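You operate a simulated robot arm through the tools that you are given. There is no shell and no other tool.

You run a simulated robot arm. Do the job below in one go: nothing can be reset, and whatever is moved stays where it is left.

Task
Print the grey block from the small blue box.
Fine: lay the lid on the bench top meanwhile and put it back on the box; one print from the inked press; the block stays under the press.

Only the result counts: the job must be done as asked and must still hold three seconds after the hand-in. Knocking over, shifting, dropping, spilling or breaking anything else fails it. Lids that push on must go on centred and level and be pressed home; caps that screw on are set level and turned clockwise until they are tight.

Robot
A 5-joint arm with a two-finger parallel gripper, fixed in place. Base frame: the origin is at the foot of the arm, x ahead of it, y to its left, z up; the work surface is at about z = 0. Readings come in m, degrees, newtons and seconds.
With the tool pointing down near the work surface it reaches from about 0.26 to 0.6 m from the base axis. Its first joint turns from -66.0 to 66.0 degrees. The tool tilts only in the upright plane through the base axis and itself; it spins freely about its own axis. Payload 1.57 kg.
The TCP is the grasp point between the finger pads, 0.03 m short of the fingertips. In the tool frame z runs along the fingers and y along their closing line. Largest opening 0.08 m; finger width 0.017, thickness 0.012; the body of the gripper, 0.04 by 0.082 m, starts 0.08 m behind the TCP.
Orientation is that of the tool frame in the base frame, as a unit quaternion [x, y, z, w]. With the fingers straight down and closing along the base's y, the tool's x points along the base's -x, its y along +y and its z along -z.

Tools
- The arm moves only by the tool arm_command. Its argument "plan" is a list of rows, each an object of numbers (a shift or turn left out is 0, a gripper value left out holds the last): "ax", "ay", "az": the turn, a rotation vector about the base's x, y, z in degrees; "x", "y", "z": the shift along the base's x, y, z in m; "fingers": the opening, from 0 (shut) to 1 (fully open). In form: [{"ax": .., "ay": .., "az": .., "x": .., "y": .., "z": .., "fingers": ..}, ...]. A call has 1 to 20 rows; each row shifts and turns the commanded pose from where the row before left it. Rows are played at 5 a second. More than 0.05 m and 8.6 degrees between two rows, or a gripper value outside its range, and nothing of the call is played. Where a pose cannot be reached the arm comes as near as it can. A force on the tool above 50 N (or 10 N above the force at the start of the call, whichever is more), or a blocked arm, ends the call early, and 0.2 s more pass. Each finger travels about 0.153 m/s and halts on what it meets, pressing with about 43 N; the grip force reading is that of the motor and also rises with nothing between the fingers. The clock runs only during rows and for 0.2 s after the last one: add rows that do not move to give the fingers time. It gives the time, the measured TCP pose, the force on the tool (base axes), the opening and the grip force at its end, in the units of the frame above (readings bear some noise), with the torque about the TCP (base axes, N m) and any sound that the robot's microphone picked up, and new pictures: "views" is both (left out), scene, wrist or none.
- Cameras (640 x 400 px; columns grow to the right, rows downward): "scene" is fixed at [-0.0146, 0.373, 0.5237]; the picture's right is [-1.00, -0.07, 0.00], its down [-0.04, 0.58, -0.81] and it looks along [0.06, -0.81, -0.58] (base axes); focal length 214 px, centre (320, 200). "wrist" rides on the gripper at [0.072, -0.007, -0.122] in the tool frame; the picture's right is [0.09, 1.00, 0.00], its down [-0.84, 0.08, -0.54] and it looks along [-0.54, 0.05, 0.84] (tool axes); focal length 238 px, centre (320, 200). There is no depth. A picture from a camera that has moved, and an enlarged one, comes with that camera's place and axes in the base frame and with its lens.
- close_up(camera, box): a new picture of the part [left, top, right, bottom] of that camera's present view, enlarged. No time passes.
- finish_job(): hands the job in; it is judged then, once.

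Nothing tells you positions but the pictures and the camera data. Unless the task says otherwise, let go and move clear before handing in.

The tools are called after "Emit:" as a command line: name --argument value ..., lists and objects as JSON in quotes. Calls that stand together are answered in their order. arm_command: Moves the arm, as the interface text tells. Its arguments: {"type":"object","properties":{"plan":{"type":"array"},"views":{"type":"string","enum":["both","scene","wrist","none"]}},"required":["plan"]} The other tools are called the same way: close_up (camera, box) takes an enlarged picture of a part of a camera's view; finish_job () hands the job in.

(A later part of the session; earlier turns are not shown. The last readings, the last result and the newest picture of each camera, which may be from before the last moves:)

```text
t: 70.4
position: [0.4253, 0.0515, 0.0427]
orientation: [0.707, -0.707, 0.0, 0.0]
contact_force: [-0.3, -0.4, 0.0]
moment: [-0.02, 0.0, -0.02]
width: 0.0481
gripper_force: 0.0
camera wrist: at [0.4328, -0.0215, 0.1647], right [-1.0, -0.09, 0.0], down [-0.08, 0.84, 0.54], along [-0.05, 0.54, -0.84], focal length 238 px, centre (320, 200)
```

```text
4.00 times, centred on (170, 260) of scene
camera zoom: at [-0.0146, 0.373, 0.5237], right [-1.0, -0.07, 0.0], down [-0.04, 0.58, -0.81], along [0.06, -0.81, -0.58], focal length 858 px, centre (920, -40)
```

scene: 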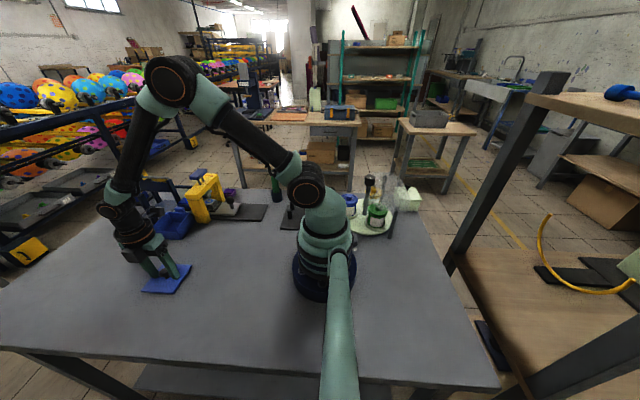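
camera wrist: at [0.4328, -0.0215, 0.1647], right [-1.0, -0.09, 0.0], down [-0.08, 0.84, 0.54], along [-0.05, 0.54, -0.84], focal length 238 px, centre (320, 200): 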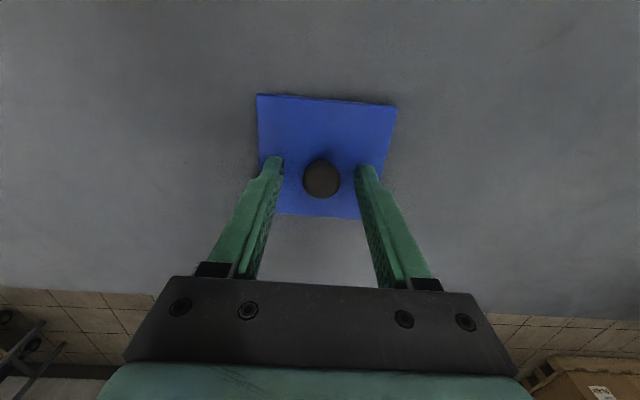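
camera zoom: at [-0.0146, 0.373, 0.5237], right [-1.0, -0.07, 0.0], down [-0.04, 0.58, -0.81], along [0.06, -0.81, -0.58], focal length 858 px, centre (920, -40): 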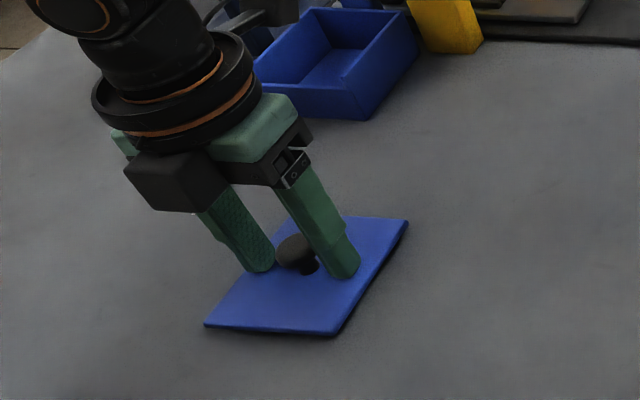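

The knob is centred between the fingers, so I'll close on it.

Emit:
arm_command --plan '[{"fingers": 0.45}, {"fingers": 0.35}, {"fingers": 0.25}, {"fingers": 0.15}, {"fingers": 0.1}, {}]' --views "both"

Emit:
close_up --camera "wrist" --box '[230, 60, 410, 230]'

```text
t: 71.8
position: [0.4264, 0.0516, 0.0422]
orientation: [-0.707, 0.708, 0.0, 0.001]
contact_force: [-0.1, 0.8, 0.6]
moment: [0.01, 0.03, 0.01]
width: 0.0224
gripper_force: 34.9
camera wrist: at [0.4328, -0.0214, 0.1649], right [-1.0, -0.09, 0.0], down [-0.08, 0.84, 0.54], along [-0.05, 0.54, -0.84], focal length 238 px, centre (320, 200)
```

scene: 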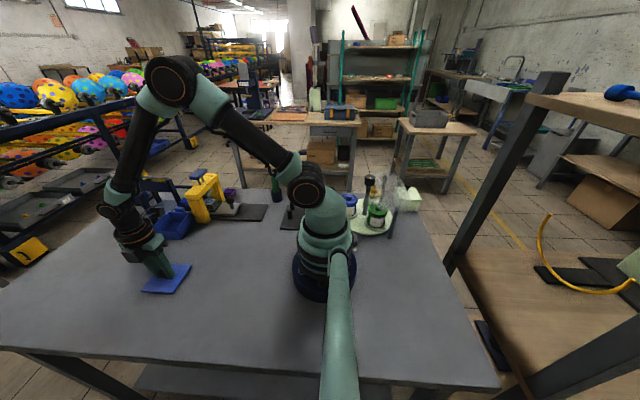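
wrist: 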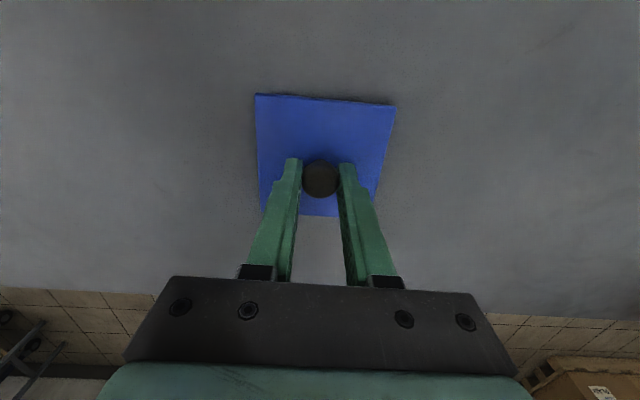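

```text
2.35 times, centred on (320, 145) of wrist
camera zoom: at [0.4328, -0.0214, 0.1649], right [-1.0, -0.09, 0.0], down [-0.08, 0.84, 0.54], along [-0.05, 0.54, -0.84], focal length 561 px, centre (320, 329)
```

zoom: 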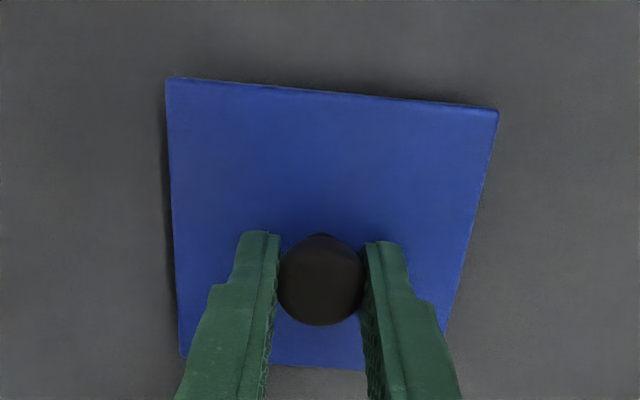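

The lid is gripped at 22 mm again, square to the fingers. I'll lift it and carry it back above the box to the same pose as when I took it off, so I can compare the views.

Emit:
arm_command --plan '[{"z": 0.008}, {"z": 0.03}, {"z": 0.045}, {"z": 0.045}, {"x": 0.0153, "y": -0.0309}, {"x": 0.0153, "y": -0.0309}, {"x": 0.0153, "y": -0.0309}, {"x": 0.0153, "y": -0.0309}, {"x": 0.0153, "y": -0.0309}, {"x": 0.0151, "y": -0.0308}, {}, {"z": -0.03}, {"z": -0.029}, {}]' --views "both"

Emit:
close_up --camera "wrist" --box '[240, 50, 400, 230]'

Emit:
close_up --camera "scene" --box '[125, 170, 225, 245]'

```text
t: 74.8
position: [0.5175, -0.1355, 0.1158]
orientation: [-0.707, 0.707, 0.0, 0.0]
contact_force: [0.8, 1.0, -0.3]
moment: [0.01, 0.0, 0.0]
width: 0.022
gripper_force: 34.9
camera wrist: at [0.5248, -0.2084, 0.2372], right [-1.0, -0.09, 0.0], down [-0.08, 0.84, 0.54], along [-0.05, 0.54, -0.84], focal length 238 px, centre (320, 200)
```

scene: 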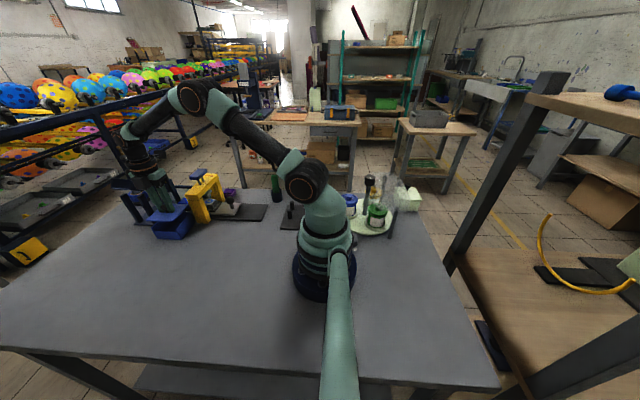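
wrist: 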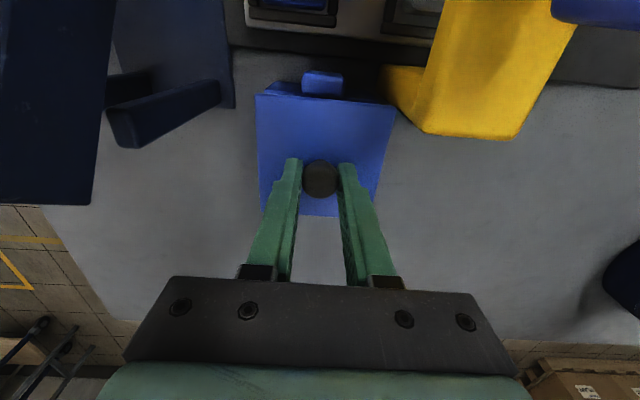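

```text
2.22 times, centred on (320, 140) of wrist
camera zoom: at [0.5248, -0.2084, 0.2372], right [-1.0, -0.09, 0.0], down [-0.08, 0.84, 0.54], along [-0.05, 0.54, -0.84], focal length 530 px, centre (320, 333)
```

zoom: 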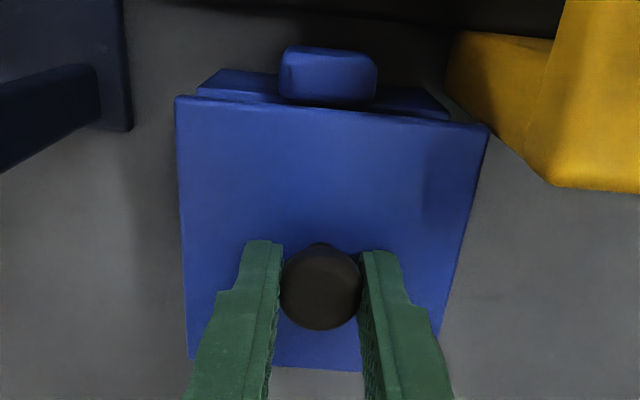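

```text
5.33 times, centred on (175, 208) of scene
camera zoom: at [-0.0146, 0.373, 0.5237], right [-1.0, -0.07, 0.0], down [-0.04, 0.58, -0.81], along [0.06, -0.81, -0.58], focal length 1144 px, centre (1093, 160)
```

zoom: 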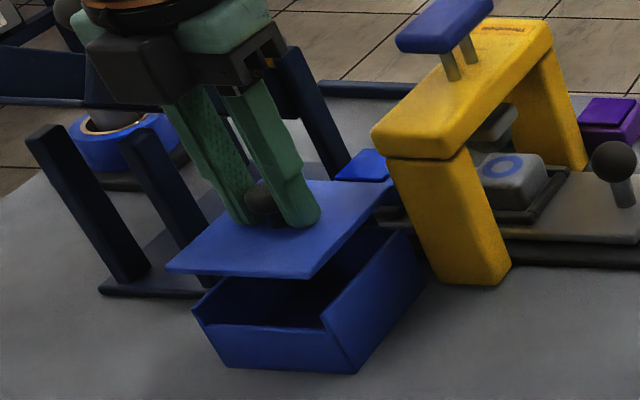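

The lid is level above the box. I'll zoom in to compare the lid edge with the box rim before lowering.

Emit:
close_up --camera "wrist" --box '[245, 60, 325, 110]'

Emit:
close_up --camera "wrist" --box '[325, 60, 405, 110]'

Emit:
close_up --camera "scene" --box '[150, 195, 210, 245]'

```text
8.00 times, centred on (285, 85) of wrist
camera zoom: at [0.5248, -0.2084, 0.2372], right [-1.0, -0.09, 0.0], down [-0.08, 0.84, 0.54], along [-0.05, 0.54, -0.84], focal length 1907 px, centre (600, 1120)
```

zoom: 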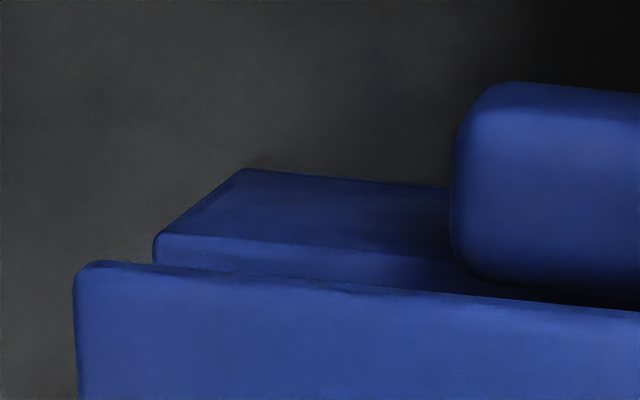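

```text
8.00 times, centred on (365, 85) of wrist
camera zoom: at [0.5248, -0.2084, 0.2372], right [-1.0, -0.09, 0.0], down [-0.08, 0.84, 0.54], along [-0.05, 0.54, -0.84], focal length 1907 px, centre (-40, 1120)
```

zoom: 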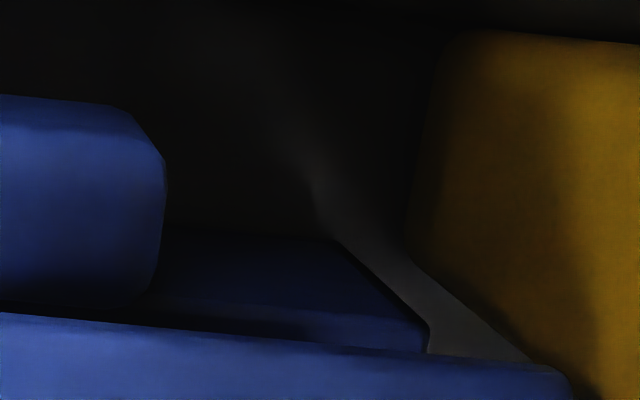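

```text
8.00 times, centred on (180, 220) of scene
camera zoom: at [-0.0146, 0.373, 0.5237], right [-1.0, -0.07, 0.0], down [-0.04, 0.58, -0.81], along [0.06, -0.81, -0.58], focal length 1716 px, centre (1440, 40)
```

zoom: 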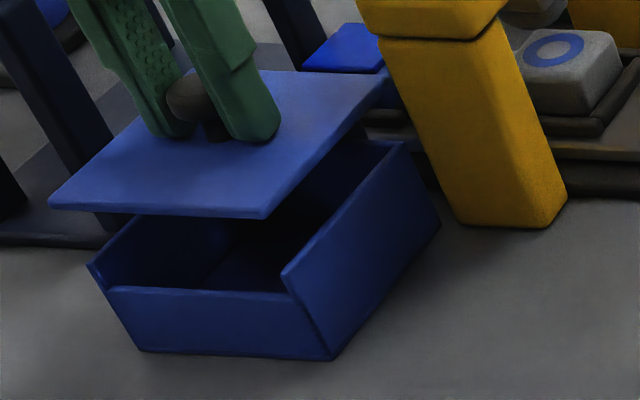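

The lid needs about +2 mm in x to line up with the box. I'll make that correction, lower to just above the rim and check again.

Emit:
arm_command --plan '[{"x": 0.002, "y": 0.0003}, {"z": -0.006}, {"z": -0.004}, {}]' --views "wrist"

Emit:
close_up --camera "wrist" --box '[245, 60, 325, 110]'

Emit:
close_up --camera "wrist" --box '[325, 60, 405, 110]'

Emit:
close_up --camera "scene" --box '[150, 195, 210, 245]'

```text
t: 75.8
position: [0.5204, -0.1344, 0.1015]
orientation: [-0.707, 0.707, 0.0, 0.0]
contact_force: [-0.2, 1.3, -0.1]
moment: [0.03, -0.02, -0.01]
width: 0.0224
gripper_force: 35.3
camera wrist: at [0.528, -0.2067, 0.2245], right [-1.0, -0.09, 0.0], down [-0.08, 0.84, 0.54], along [-0.05, 0.54, -0.84], focal length 238 px, centre (320, 200)
```

wrist: 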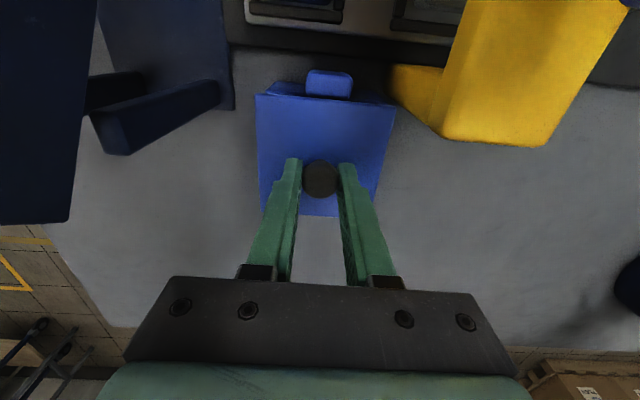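

```text
8.00 times, centred on (285, 85) of wrist
camera zoom: at [0.528, -0.2067, 0.2245], right [-1.0, -0.09, 0.0], down [-0.08, 0.84, 0.54], along [-0.05, 0.54, -0.84], focal length 1907 px, centre (600, 1120)
```

zoom: 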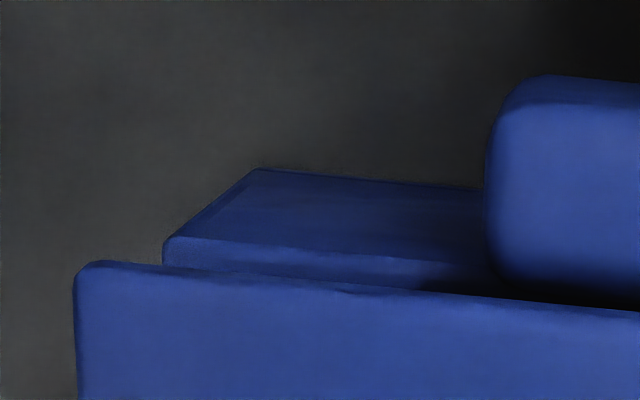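

```text
8.00 times, centred on (365, 85) of wrist
camera zoom: at [0.528, -0.2067, 0.2245], right [-1.0, -0.09, 0.0], down [-0.08, 0.84, 0.54], along [-0.05, 0.54, -0.84], focal length 1907 px, centre (-40, 1120)
```

zoom: 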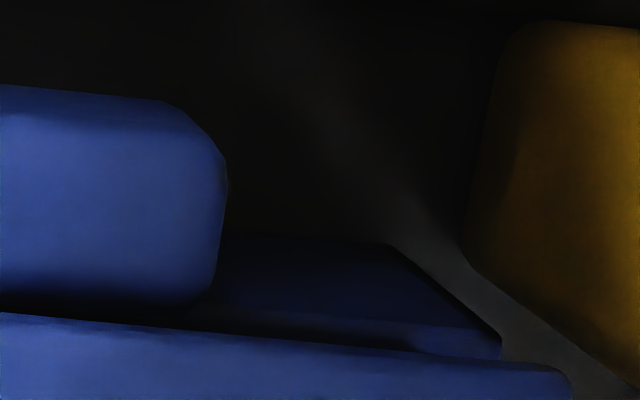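

```text
8.00 times, centred on (180, 220) of scene
camera zoom: at [-0.0146, 0.373, 0.5237], right [-1.0, -0.07, 0.0], down [-0.04, 0.58, -0.81], along [0.06, -0.81, -0.58], focal length 1716 px, centre (1440, 40)
```

zoom: 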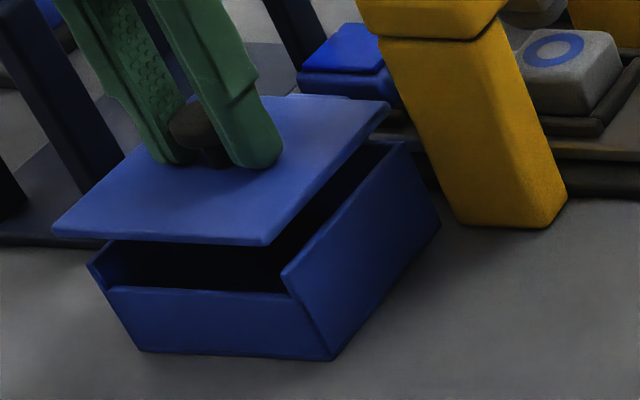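

The alignment is now within about 1 mm. I'll lower in small steps, watching for contact forces.

Emit:
arm_command --plan '[{"x": -0.0005, "y": -0.0003}, {"z": -0.003}, {"z": -0.002}, {}]' --views "wrist"

Emit:
close_up --camera "wrist" --box '[245, 60, 325, 110]'

Emit:
close_up --camera "wrist" --box '[325, 60, 405, 110]'

Emit:
close_up --camera "scene" --box '[150, 195, 210, 245]'

```text
t: 76.8
position: [0.5206, -0.1334, 0.1007]
orientation: [-0.707, 0.707, -0.002, 0.001]
contact_force: [-0.9, 1.0, 19.0]
moment: [-0.88, 0.06, -0.03]
width: 0.0224
gripper_force: 35.1
camera wrist: at [0.5277, -0.2071, 0.2218], right [-1.0, -0.09, -0.01], down [-0.08, 0.84, 0.54], along [-0.05, 0.54, -0.84], focal length 238 px, centre (320, 200)
```

wrist: 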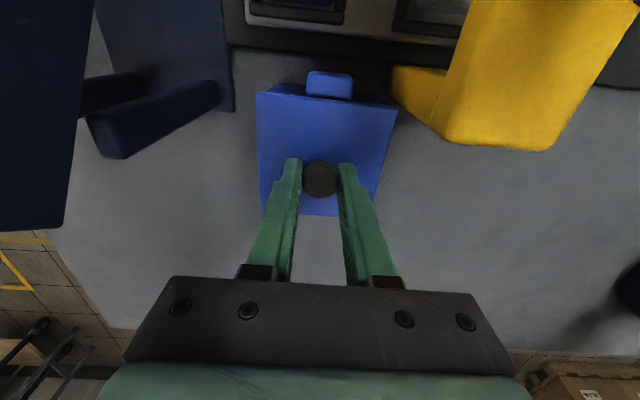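

```text
8.00 times, centred on (285, 85) of wrist
camera zoom: at [0.5277, -0.2071, 0.2218], right [-1.0, -0.09, -0.01], down [-0.08, 0.84, 0.54], along [-0.05, 0.54, -0.84], focal length 1907 px, centre (600, 1120)
```

zoom: 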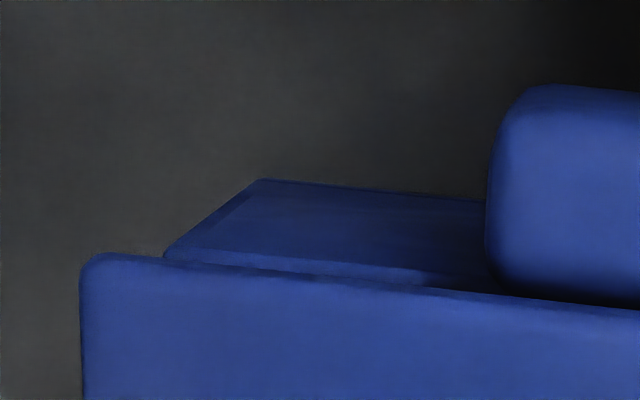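

```text
8.00 times, centred on (365, 85) of wrist
camera zoom: at [0.5277, -0.2071, 0.2218], right [-1.0, -0.09, -0.01], down [-0.08, 0.84, 0.54], along [-0.05, 0.54, -0.84], focal length 1907 px, centre (-40, 1120)
```

zoom: 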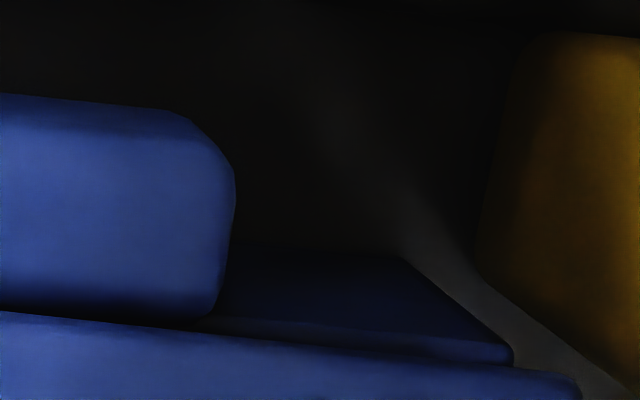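

```text
8.00 times, centred on (180, 220) of scene
camera zoom: at [-0.0147, 0.3731, 0.5237], right [-1.0, -0.07, 0.0], down [-0.04, 0.58, -0.81], along [0.06, -0.81, -0.58], focal length 1716 px, centre (1440, 40)
```

zoom: 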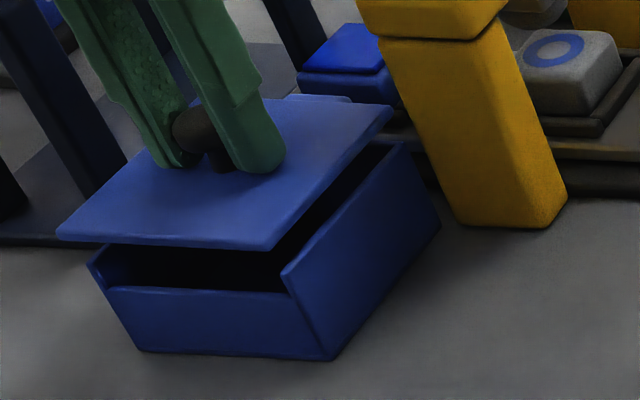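

The lid's back edge has touched the lug behind the box, shown by an upward force centred about 46 mm behind the tool. I'll raise slightly, shift +y and a touch -x, and try again.

Emit:
arm_command --plan '[{"z": 0.004}, {"x": -0.001, "y": 0.002}, {}]' --views "wrist"

Emit:
close_up --camera "wrist" --box '[245, 60, 325, 110]'

Emit:
close_up --camera "wrist" --box '[325, 60, 405, 110]'

Emit:
close_up --camera "scene" --box '[150, 195, 210, 245]'

```text
t: 77.6
position: [0.518, -0.1316, 0.1021]
orientation: [-0.707, 0.707, 0.001, 0.0]
contact_force: [-0.4, 0.1, 0.2]
moment: [-0.01, 0.03, 0.03]
width: 0.0226
gripper_force: 34.6
camera wrist: at [0.5258, -0.2048, 0.2234], right [-1.0, -0.09, 0.0], down [-0.08, 0.84, 0.54], along [-0.05, 0.54, -0.84], focal length 238 px, centre (320, 200)
```

wrist: 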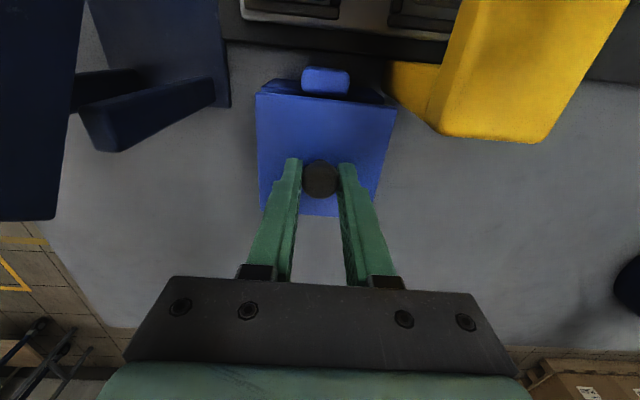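

```text
8.00 times, centred on (285, 85) of wrist
camera zoom: at [0.5258, -0.2048, 0.2234], right [-1.0, -0.09, 0.0], down [-0.08, 0.84, 0.54], along [-0.05, 0.54, -0.84], focal length 1907 px, centre (600, 1120)
```

zoom: 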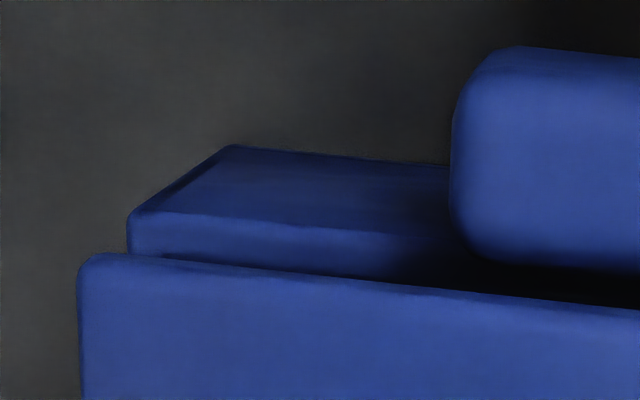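

```text
8.00 times, centred on (365, 85) of wrist
camera zoom: at [0.5258, -0.2048, 0.2234], right [-1.0, -0.09, 0.0], down [-0.08, 0.84, 0.54], along [-0.05, 0.54, -0.84], focal length 1907 px, centre (-40, 1120)
```

zoom: 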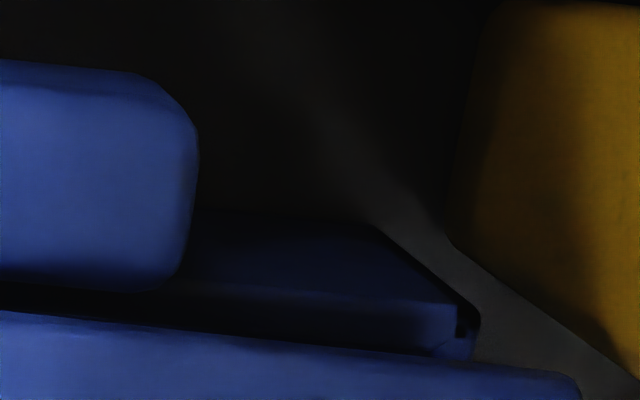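

```text
8.00 times, centred on (180, 220) of scene
camera zoom: at [-0.0146, 0.373, 0.5237], right [-1.0, -0.07, 0.0], down [-0.04, 0.58, -0.81], along [0.06, -0.81, -0.58], focal length 1716 px, centre (1440, 40)
```

zoom: 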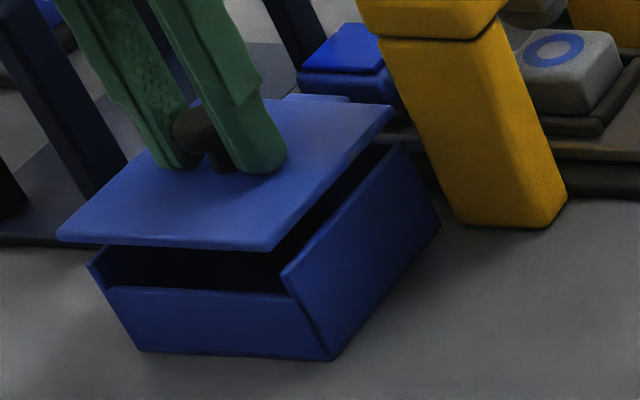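

The arm settled about 2 mm low in x. From the views, good alignment is at about (0.5197, -0.1327) measured, so I'll nudge toward that and verify.

Emit:
arm_command --plan '[{"x": 0.0016, "y": -0.0006}, {}, {}]' --views "wrist"

Emit:
close_up --camera "wrist" --box '[245, 60, 325, 110]'

Emit:
close_up --camera "wrist" --box '[325, 60, 405, 110]'

```text
t: 78.4
position: [0.5214, -0.1323, 0.102]
orientation: [-0.707, 0.707, 0.001, 0.0]
contact_force: [0.6, 0.1, -0.4]
moment: [-0.02, -0.03, 0.0]
width: 0.022
gripper_force: 35.2
camera wrist: at [0.5274, -0.2057, 0.2236], right [-1.0, -0.09, 0.0], down [-0.08, 0.84, 0.54], along [-0.05, 0.54, -0.84], focal length 238 px, centre (320, 200)
```

wrist: 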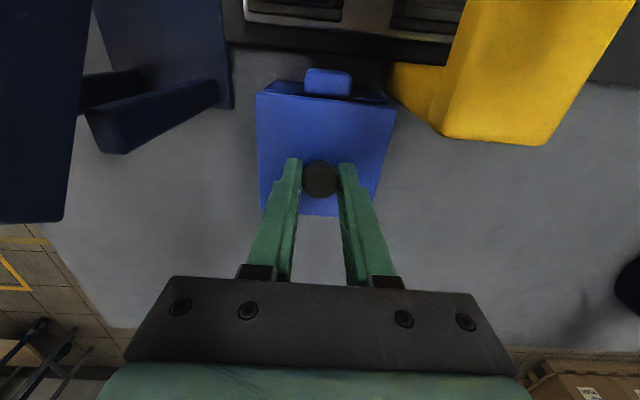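

```text
8.00 times, centred on (285, 85) of wrist
camera zoom: at [0.5274, -0.2057, 0.2236], right [-1.0, -0.09, 0.0], down [-0.08, 0.84, 0.54], along [-0.05, 0.54, -0.84], focal length 1907 px, centre (600, 1120)
```

zoom: 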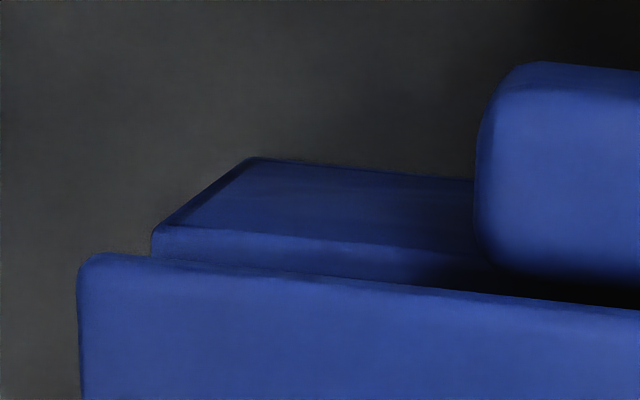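

```text
8.00 times, centred on (365, 85) of wrist
camera zoom: at [0.5274, -0.2057, 0.2236], right [-1.0, -0.09, 0.0], down [-0.08, 0.84, 0.54], along [-0.05, 0.54, -0.84], focal length 1907 px, centre (-40, 1120)
```

zoom: 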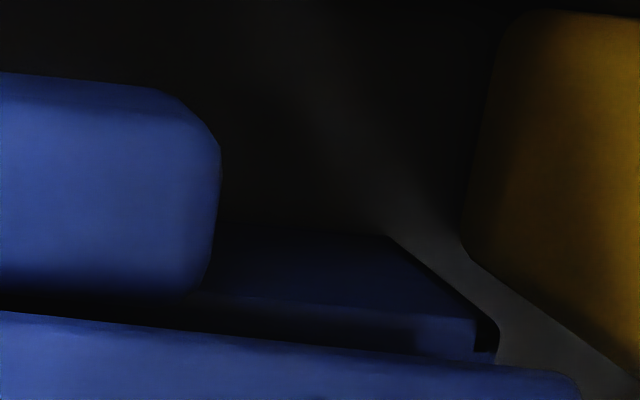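

Centred in x, and the lid is about 0.8 mm forward in y, clear of the lug. I'll lower in small steps.

Emit:
arm_command --plan '[{"z": -0.003}, {"z": -0.002}, {}]' --views "wrist"

Emit:
close_up --camera "wrist" --box '[245, 60, 325, 110]'

Emit:
close_up --camera "wrist" --box '[325, 60, 405, 110]'

Emit:
close_up --camera "scene" --box '[150, 195, 210, 245]'

```text
t: 79.2
position: [0.5209, -0.1328, 0.0974]
orientation: [-0.707, 0.707, 0.0, 0.0]
contact_force: [-0.4, 1.1, -0.6]
moment: [0.02, 0.0, 0.07]
width: 0.0223
gripper_force: 35.2
camera wrist: at [0.5272, -0.206, 0.2184], right [-1.0, -0.09, 0.0], down [-0.08, 0.84, 0.54], along [-0.05, 0.54, -0.84], focal length 238 px, centre (320, 200)
```

wrist: 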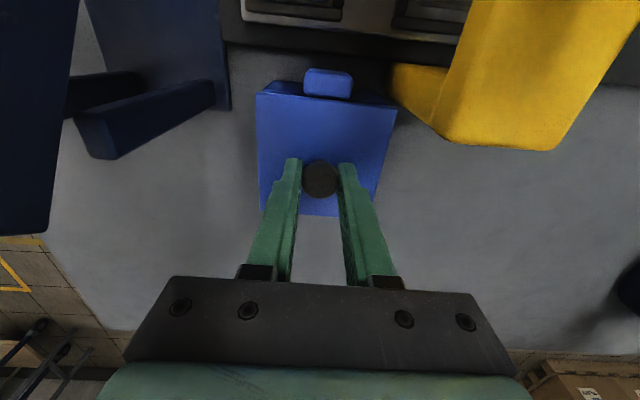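

```text
8.00 times, centred on (285, 85) of wrist
camera zoom: at [0.5272, -0.206, 0.2184], right [-1.0, -0.09, 0.0], down [-0.08, 0.84, 0.54], along [-0.05, 0.54, -0.84], focal length 1907 px, centre (600, 1120)
```

zoom: 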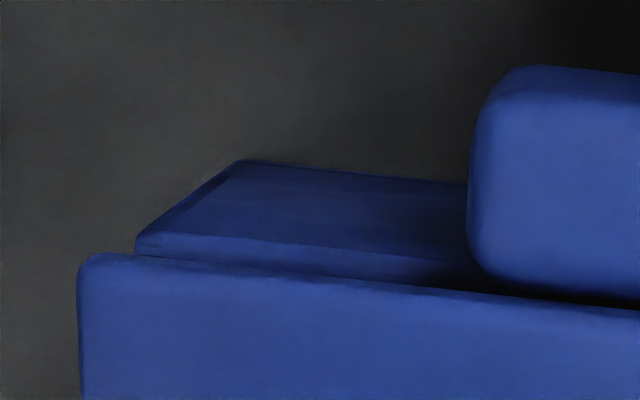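

```text
8.00 times, centred on (365, 85) of wrist
camera zoom: at [0.5272, -0.206, 0.2184], right [-1.0, -0.09, 0.0], down [-0.08, 0.84, 0.54], along [-0.05, 0.54, -0.84], focal length 1907 px, centre (-40, 1120)
```

zoom: 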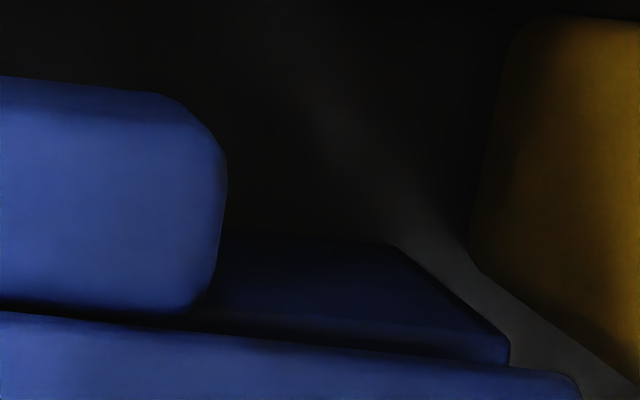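

```text
8.00 times, centred on (180, 220) of scene
camera zoom: at [-0.0146, 0.373, 0.5237], right [-1.0, -0.07, 0.0], down [-0.04, 0.58, -0.81], along [0.06, -0.81, -0.58], focal length 1716 px, centre (1440, 40)
```

zoom: 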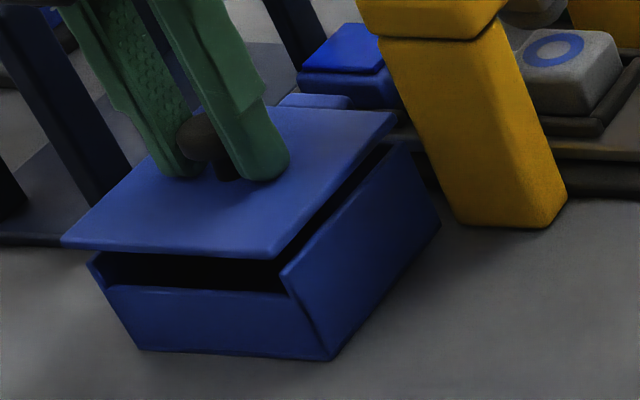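

No contact, and it's still aligned. I'll continue down.

Emit:
arm_command --plan '[{"z": -0.0015}, {"z": -0.0015}, {}]' --views "none"

```text
t: 80.0
position: [0.5189, -0.1324, 0.0932]
orientation: [-0.707, 0.707, 0.001, 0.0]
contact_force: [-0.8, 0.0, -0.1]
moment: [-0.02, -0.01, 0.04]
width: 0.0222
gripper_force: 35.2
```

Emit:
close_up --camera "wrist" --box '[245, 60, 325, 110]'

Emit:
close_up --camera "wrist" --box '[325, 60, 405, 110]'

Emit:
close_up --camera "scene" --box '[150, 195, 210, 245]'

```text
8.00 times, centred on (285, 85) of wrist
camera zoom: at [0.5273, -0.2055, 0.2148], right [-1.0, -0.09, 0.0], down [-0.08, 0.84, 0.54], along [-0.05, 0.54, -0.84], focal length 1907 px, centre (600, 1120)
```

zoom: 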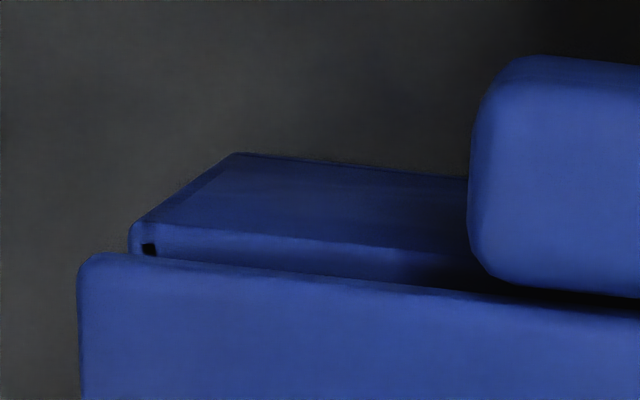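

```text
8.00 times, centred on (365, 85) of wrist
camera zoom: at [0.5273, -0.2055, 0.2148], right [-1.0, -0.09, 0.0], down [-0.08, 0.84, 0.54], along [-0.05, 0.54, -0.84], focal length 1907 px, centre (-40, 1120)
```

zoom: 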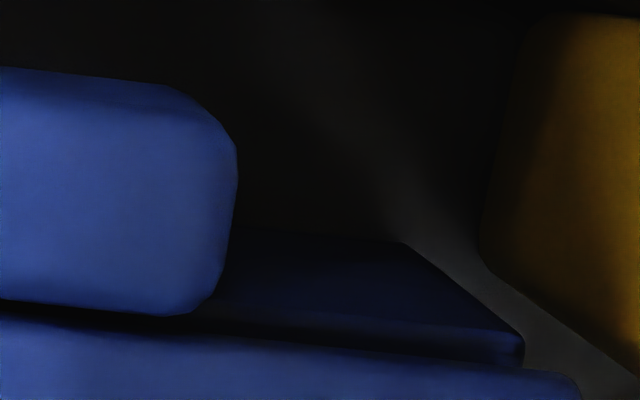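

```text
8.00 times, centred on (180, 220) of scene
camera zoom: at [-0.0146, 0.373, 0.5237], right [-1.0, -0.07, 0.0], down [-0.04, 0.58, -0.81], along [0.06, -0.81, -0.58], focal length 1716 px, centre (1440, 40)
```

zoom: 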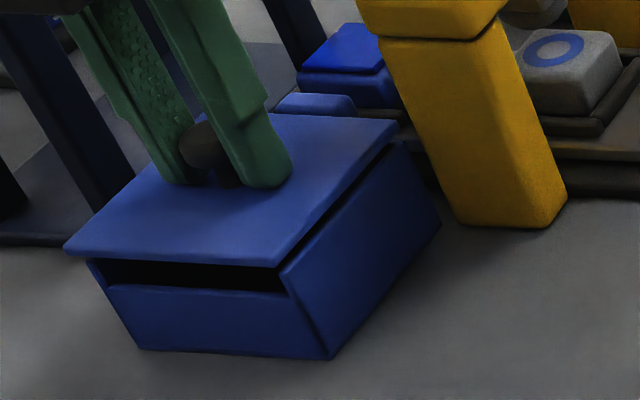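

Still free. The lid is slightly forward in y, so I'll trim it and continue down.

Emit:
arm_command --plan '[{"y": -0.0008}, {"z": -0.0015}, {}]' --views "none"

Emit:
close_up --camera "wrist" --box '[245, 60, 325, 110]'

Emit:
close_up --camera "wrist" --box '[325, 60, 405, 110]'

Emit:
close_up --camera "scene" --box '[150, 195, 210, 245]'

```text
t: 80.8
position: [0.5204, -0.134, 0.0918]
orientation: [-0.707, 0.707, 0.0, 0.0]
contact_force: [-0.1, -0.4, -0.1]
moment: [0.0, 0.01, -0.01]
width: 0.022
gripper_force: 34.9
```

```text
8.00 times, centred on (285, 85) of wrist
camera zoom: at [0.5275, -0.2071, 0.2133], right [-1.0, -0.09, 0.0], down [-0.08, 0.84, 0.54], along [-0.05, 0.54, -0.84], focal length 1907 px, centre (600, 1120)
```

zoom: 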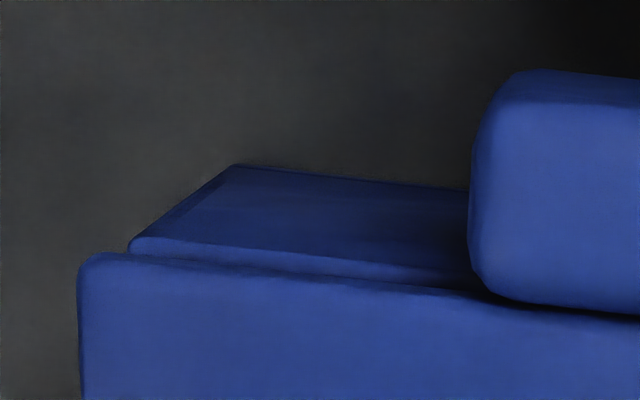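

```text
8.00 times, centred on (365, 85) of wrist
camera zoom: at [0.5275, -0.2071, 0.2133], right [-1.0, -0.09, 0.0], down [-0.08, 0.84, 0.54], along [-0.05, 0.54, -0.84], focal length 1907 px, centre (-40, 1120)
```

zoom: 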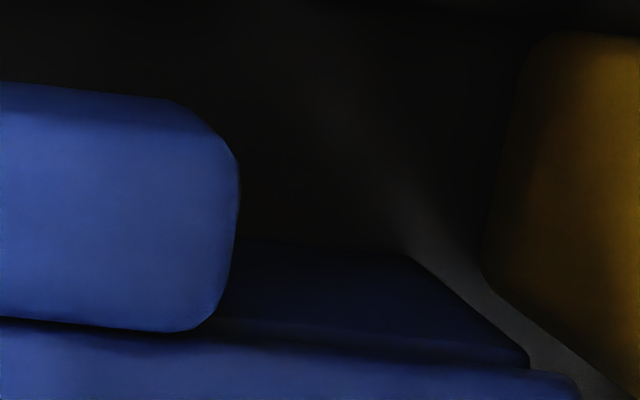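

```text
8.00 times, centred on (180, 220) of scene
camera zoom: at [-0.0146, 0.373, 0.5237], right [-1.0, -0.07, 0.0], down [-0.04, 0.58, -0.81], along [0.06, -0.81, -0.58], focal length 1716 px, centre (1440, 40)
```

zoom: 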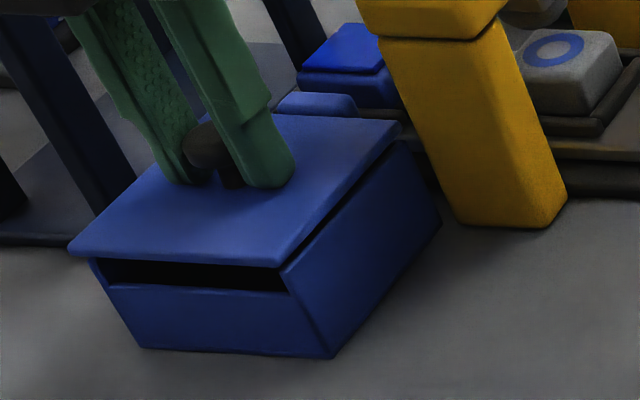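

Past the lug top with no contact and still centred. I'll continue down.

Emit:
arm_command --plan '[{"z": -0.001}, {"z": -0.001}, {}]' --views "none"

```text
t: 81.6
position: [0.5186, -0.1331, 0.0905]
orientation: [0.707, -0.707, 0.001, 0.0]
contact_force: [-0.2, -0.3, -0.2]
moment: [0.0, -0.01, 0.04]
width: 0.0224
gripper_force: 35.2
```

Emit:
arm_command --plan '[{"z": -0.001}, {"z": -0.0005}, {}]' --views "none"

Emit:
close_up --camera "scene" --box '[150, 195, 210, 245]'

Emit:
close_up --camera "wrist" --box '[245, 60, 325, 110]'

Emit:
close_up --camera "wrist" --box '[325, 60, 405, 110]'

```text
t: 82.4
position: [0.5201, -0.1341, 0.0896]
orientation: [0.707, -0.707, 0.0, 0.0]
contact_force: [-0.3, 0.5, -1.0]
moment: [0.01, -0.01, 0.06]
width: 0.0222
gripper_force: 35.1
```

```text
8.00 times, centred on (180, 220) of scene
camera zoom: at [-0.0146, 0.373, 0.5237], right [-1.0, -0.07, 0.0], down [-0.04, 0.58, -0.81], along [0.06, -0.81, -0.58], focal length 1716 px, centre (1440, 40)
```

zoom: 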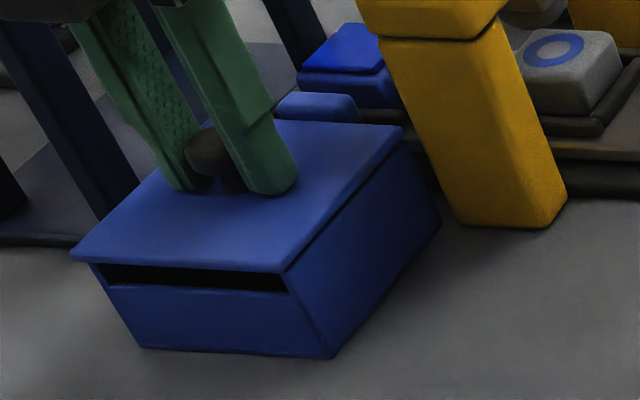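

```text
8.00 times, centred on (285, 85) of wrist
camera zoom: at [0.5275, -0.2067, 0.2106], right [-1.0, -0.09, 0.0], down [-0.08, 0.84, 0.54], along [-0.05, 0.54, -0.84], focal length 1907 px, centre (600, 1120)
```

zoom: 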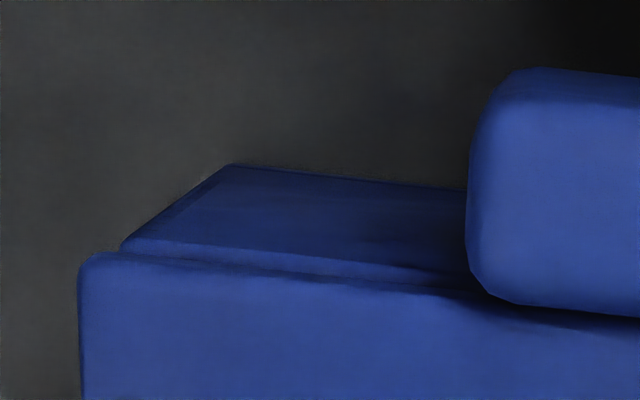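

```text
8.00 times, centred on (365, 85) of wrist
camera zoom: at [0.5275, -0.2067, 0.2106], right [-1.0, -0.09, 0.0], down [-0.08, 0.84, 0.54], along [-0.05, 0.54, -0.84], focal length 1907 px, centre (-40, 1120)
```

zoom: 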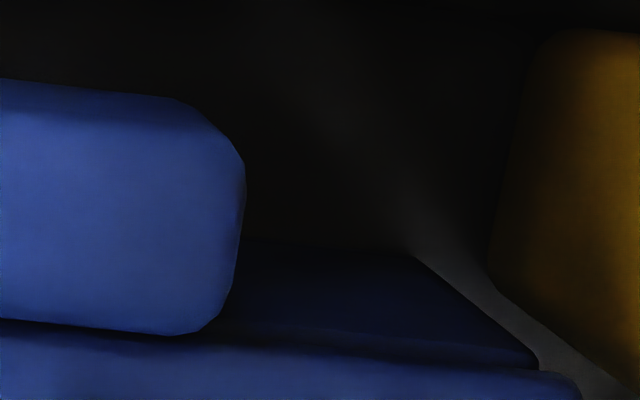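

The lid is only a couple of millimetres above the rim and still free. I'll continue until it seats.

Emit:
arm_command --plan '[{"z": -0.001}, {"z": -0.0008}, {}]' --views "none"

```text
t: 83.2
position: [0.5205, -0.1333, 0.0882]
orientation: [0.707, -0.707, 0.0, 0.001]
contact_force: [0.2, -0.1, -1.5]
moment: [-0.01, 0.0, 0.01]
width: 0.0226
gripper_force: 35.0
```

Emit:
arm_command --plan '[{"z": -0.0008}, {"z": -0.0007}, {}]' --views "none"

Emit:
close_up --camera "scene" --box '[150, 195, 210, 245]'

```text
t: 84.0
position: [0.5225, -0.1335, 0.0871]
orientation: [-0.707, 0.707, -0.002, 0.002]
contact_force: [-2.4, 0.8, 14.3]
moment: [0.69, 0.11, 0.04]
width: 0.0223
gripper_force: 35.1
```

```text
8.00 times, centred on (180, 220) of scene
camera zoom: at [-0.0147, 0.3731, 0.5237], right [-1.0, -0.07, 0.0], down [-0.04, 0.58, -0.81], along [0.06, -0.81, -0.58], focal length 1716 px, centre (1440, 40)
```

zoom: 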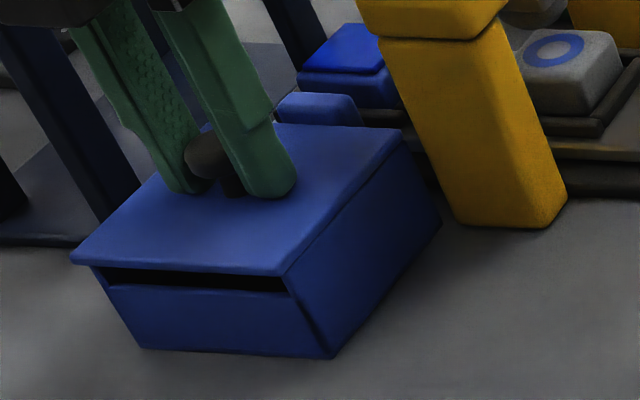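

The lid is touching the rim at its home height, with the front edge first. I'll press slightly more to settle it level.

Emit:
arm_command --plan '[{"z": -0.0006}, {}]' --views "none"

```text
t: 84.6
position: [0.5209, -0.1341, 0.0853]
orientation: [-0.706, 0.708, -0.003, 0.001]
contact_force: [2.0, -0.7, 20.6]
moment: [0.64, 0.03, 0.01]
width: 0.0223
gripper_force: 35.0
```

The contact is moving toward the centre as it seats. I'll open the fingers, raise and inspect.

Emit:
arm_command --plan '[{"z": 0.0005}, {"fingers": 0.35}, {"fingers": 0.55}, {}]' --views "none"

Emit:
arm_command --plan '[{"z": 0.02}, {"z": 0.03}, {"z": 0.03}, {}]' --views "both"

Emit:
close_up --camera "scene" --box '[150, 195, 210, 245]'

Emit:
close_up --camera "wrist" --box '[240, 50, 400, 230]'

```text
t: 85.6
position: [0.5199, -0.133, 0.0849]
orientation: [-0.707, 0.707, 0.0, 0.0]
contact_force: [0.0, 0.1, 19.5]
moment: [0.03, -0.02, -0.03]
width: 0.0359
gripper_force: 0.2
```

```text
t: 86.6
position: [0.5179, -0.133, 0.1672]
orientation: [0.707, -0.707, 0.0, -0.001]
contact_force: [-0.7, 0.7, -0.4]
moment: [0.0, 0.0, 0.02]
width: 0.0441
gripper_force: 0.1
camera wrist: at [0.5254, -0.2054, 0.2881], right [-1.0, -0.09, 0.0], down [-0.08, 0.84, 0.54], along [-0.05, 0.54, -0.84], focal length 238 px, centre (320, 200)
```

scene: 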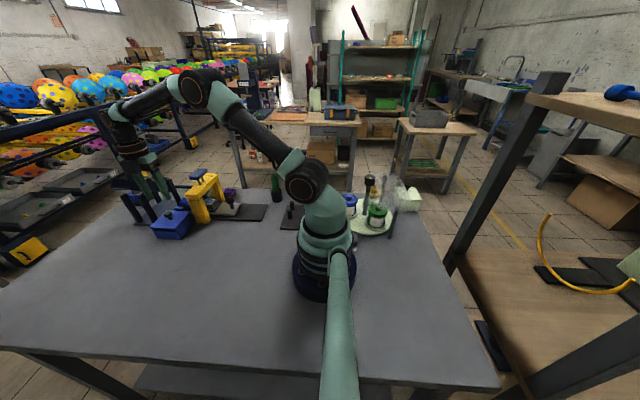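
wrist: 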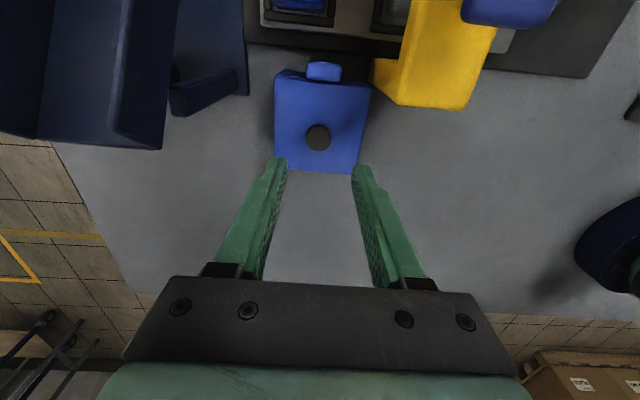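

```text
8.00 times, centred on (180, 220) of scene
camera zoom: at [-0.0146, 0.373, 0.5237], right [-1.0, -0.07, 0.0], down [-0.04, 0.58, -0.81], along [0.06, -0.81, -0.58], focal length 1716 px, centre (1440, 40)
```

zoom: 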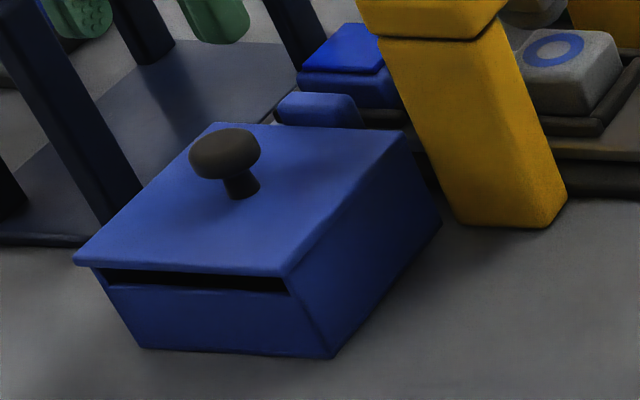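

```text
2.22 times, centred on (320, 140) of wrist
camera zoom: at [0.5254, -0.2054, 0.2881], right [-1.0, -0.09, 0.0], down [-0.08, 0.84, 0.54], along [-0.05, 0.54, -0.84], focal length 530 px, centre (320, 333)
```

zoom: 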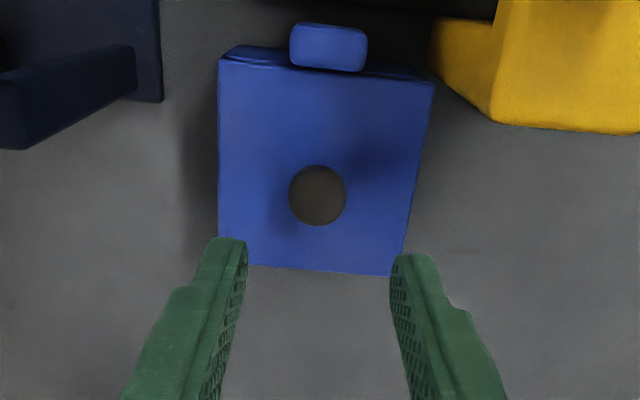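

The lid sits level and matches its original outline. To press it home, I'll close the fingers and push straight down on the centre of the knob.

Emit:
arm_command --plan '[{"x": 0.001, "y": -0.0045, "fingers": 0.0}, {}, {"z": -0.025}, {"z": -0.018}, {}]' --views "both"

Emit:
close_up --camera "scene" --box '[140, 180, 220, 245]'

Emit:
close_up --camera "wrist" --box '[240, 50, 400, 230]'

```text
t: 87.8
position: [0.5195, -0.1379, 0.1207]
orientation: [0.707, -0.707, 0.0, 0.001]
contact_force: [1.5, 0.2, 0.0]
moment: [0.01, -0.02, -0.01]
width: 0.0
gripper_force: 21.3
camera wrist: at [0.5274, -0.2095, 0.243], right [-1.0, -0.09, 0.0], down [-0.08, 0.84, 0.54], along [-0.05, 0.54, -0.84], focal length 238 px, centre (320, 200)
```

scene: 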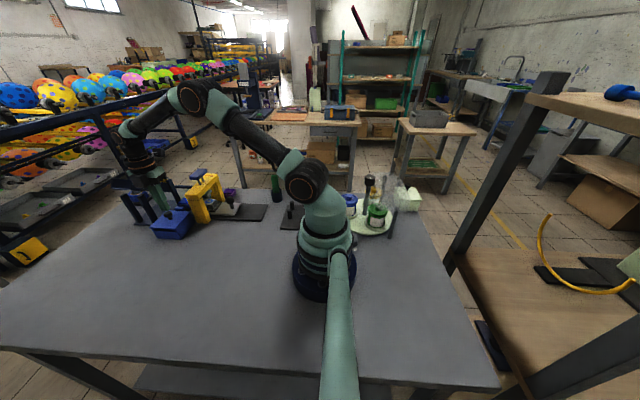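
wrist: 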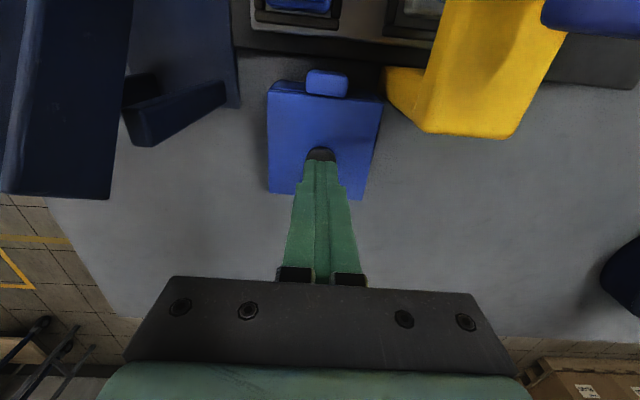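

```text
6.15 times, centred on (180, 212) of scene
camera zoom: at [-0.0146, 0.373, 0.5237], right [-1.0, -0.07, 0.0], down [-0.04, 0.58, -0.81], along [0.06, -0.81, -0.58], focal length 1320 px, centre (1182, 123)
```

zoom: 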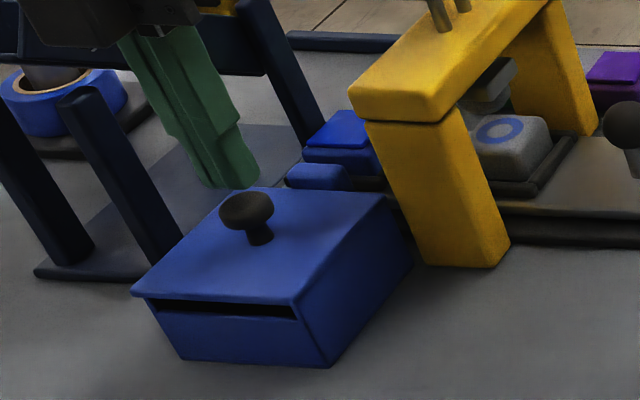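

```text
2.22 times, centred on (320, 140) of wrist
camera zoom: at [0.5274, -0.2095, 0.243], right [-1.0, -0.09, 0.0], down [-0.08, 0.84, 0.54], along [-0.05, 0.54, -0.84], focal length 530 px, centre (320, 333)
```

zoom: 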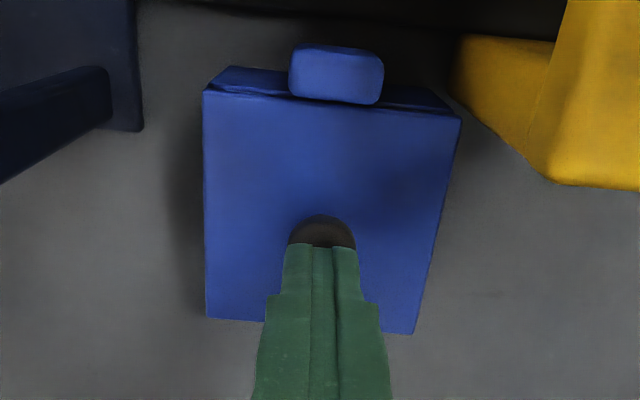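

Emit:
arm_command --plan '[{"z": -0.005}, {}]' --views "none"

Emit:
close_up --camera "scene" --box '[155, 190, 195, 225]'

Emit:
close_up --camera "wrist" --box '[270, 110, 370, 190]'

```text
t: 88.4
position: [0.5199, -0.1369, 0.1167]
orientation: [0.707, -0.707, 0.001, -0.001]
contact_force: [1.1, 1.3, 0.6]
moment: [-0.01, -0.01, 0.0]
width: 0.0001
gripper_force: 21.1
```

```text
11.43 times, centred on (175, 208) of scene
camera zoom: at [-0.0146, 0.373, 0.5237], right [-1.0, -0.07, 0.0], down [-0.04, 0.58, -0.81], along [0.06, -0.81, -0.58], focal length 2451 px, centre (1977, 114)
```

zoom: 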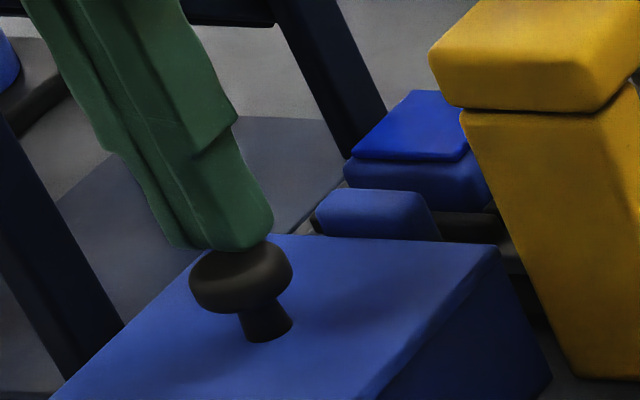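

```text
5.00 times, centred on (320, 150) of wrist
camera zoom: at [0.5279, -0.2104, 0.2376], right [-1.0, -0.09, 0.0], down [-0.08, 0.84, 0.54], along [-0.05, 0.54, -0.84], focal length 1192 px, centre (320, 450)
```

zoom: 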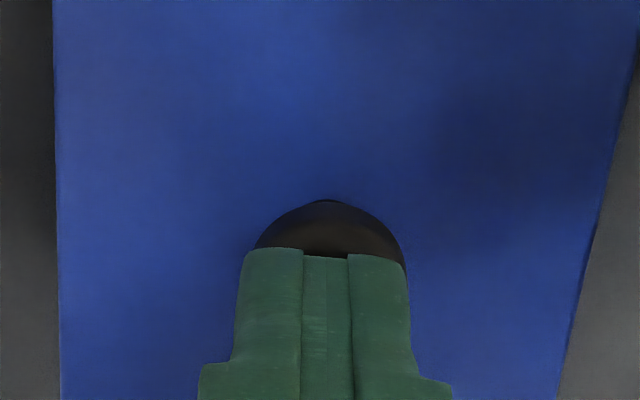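

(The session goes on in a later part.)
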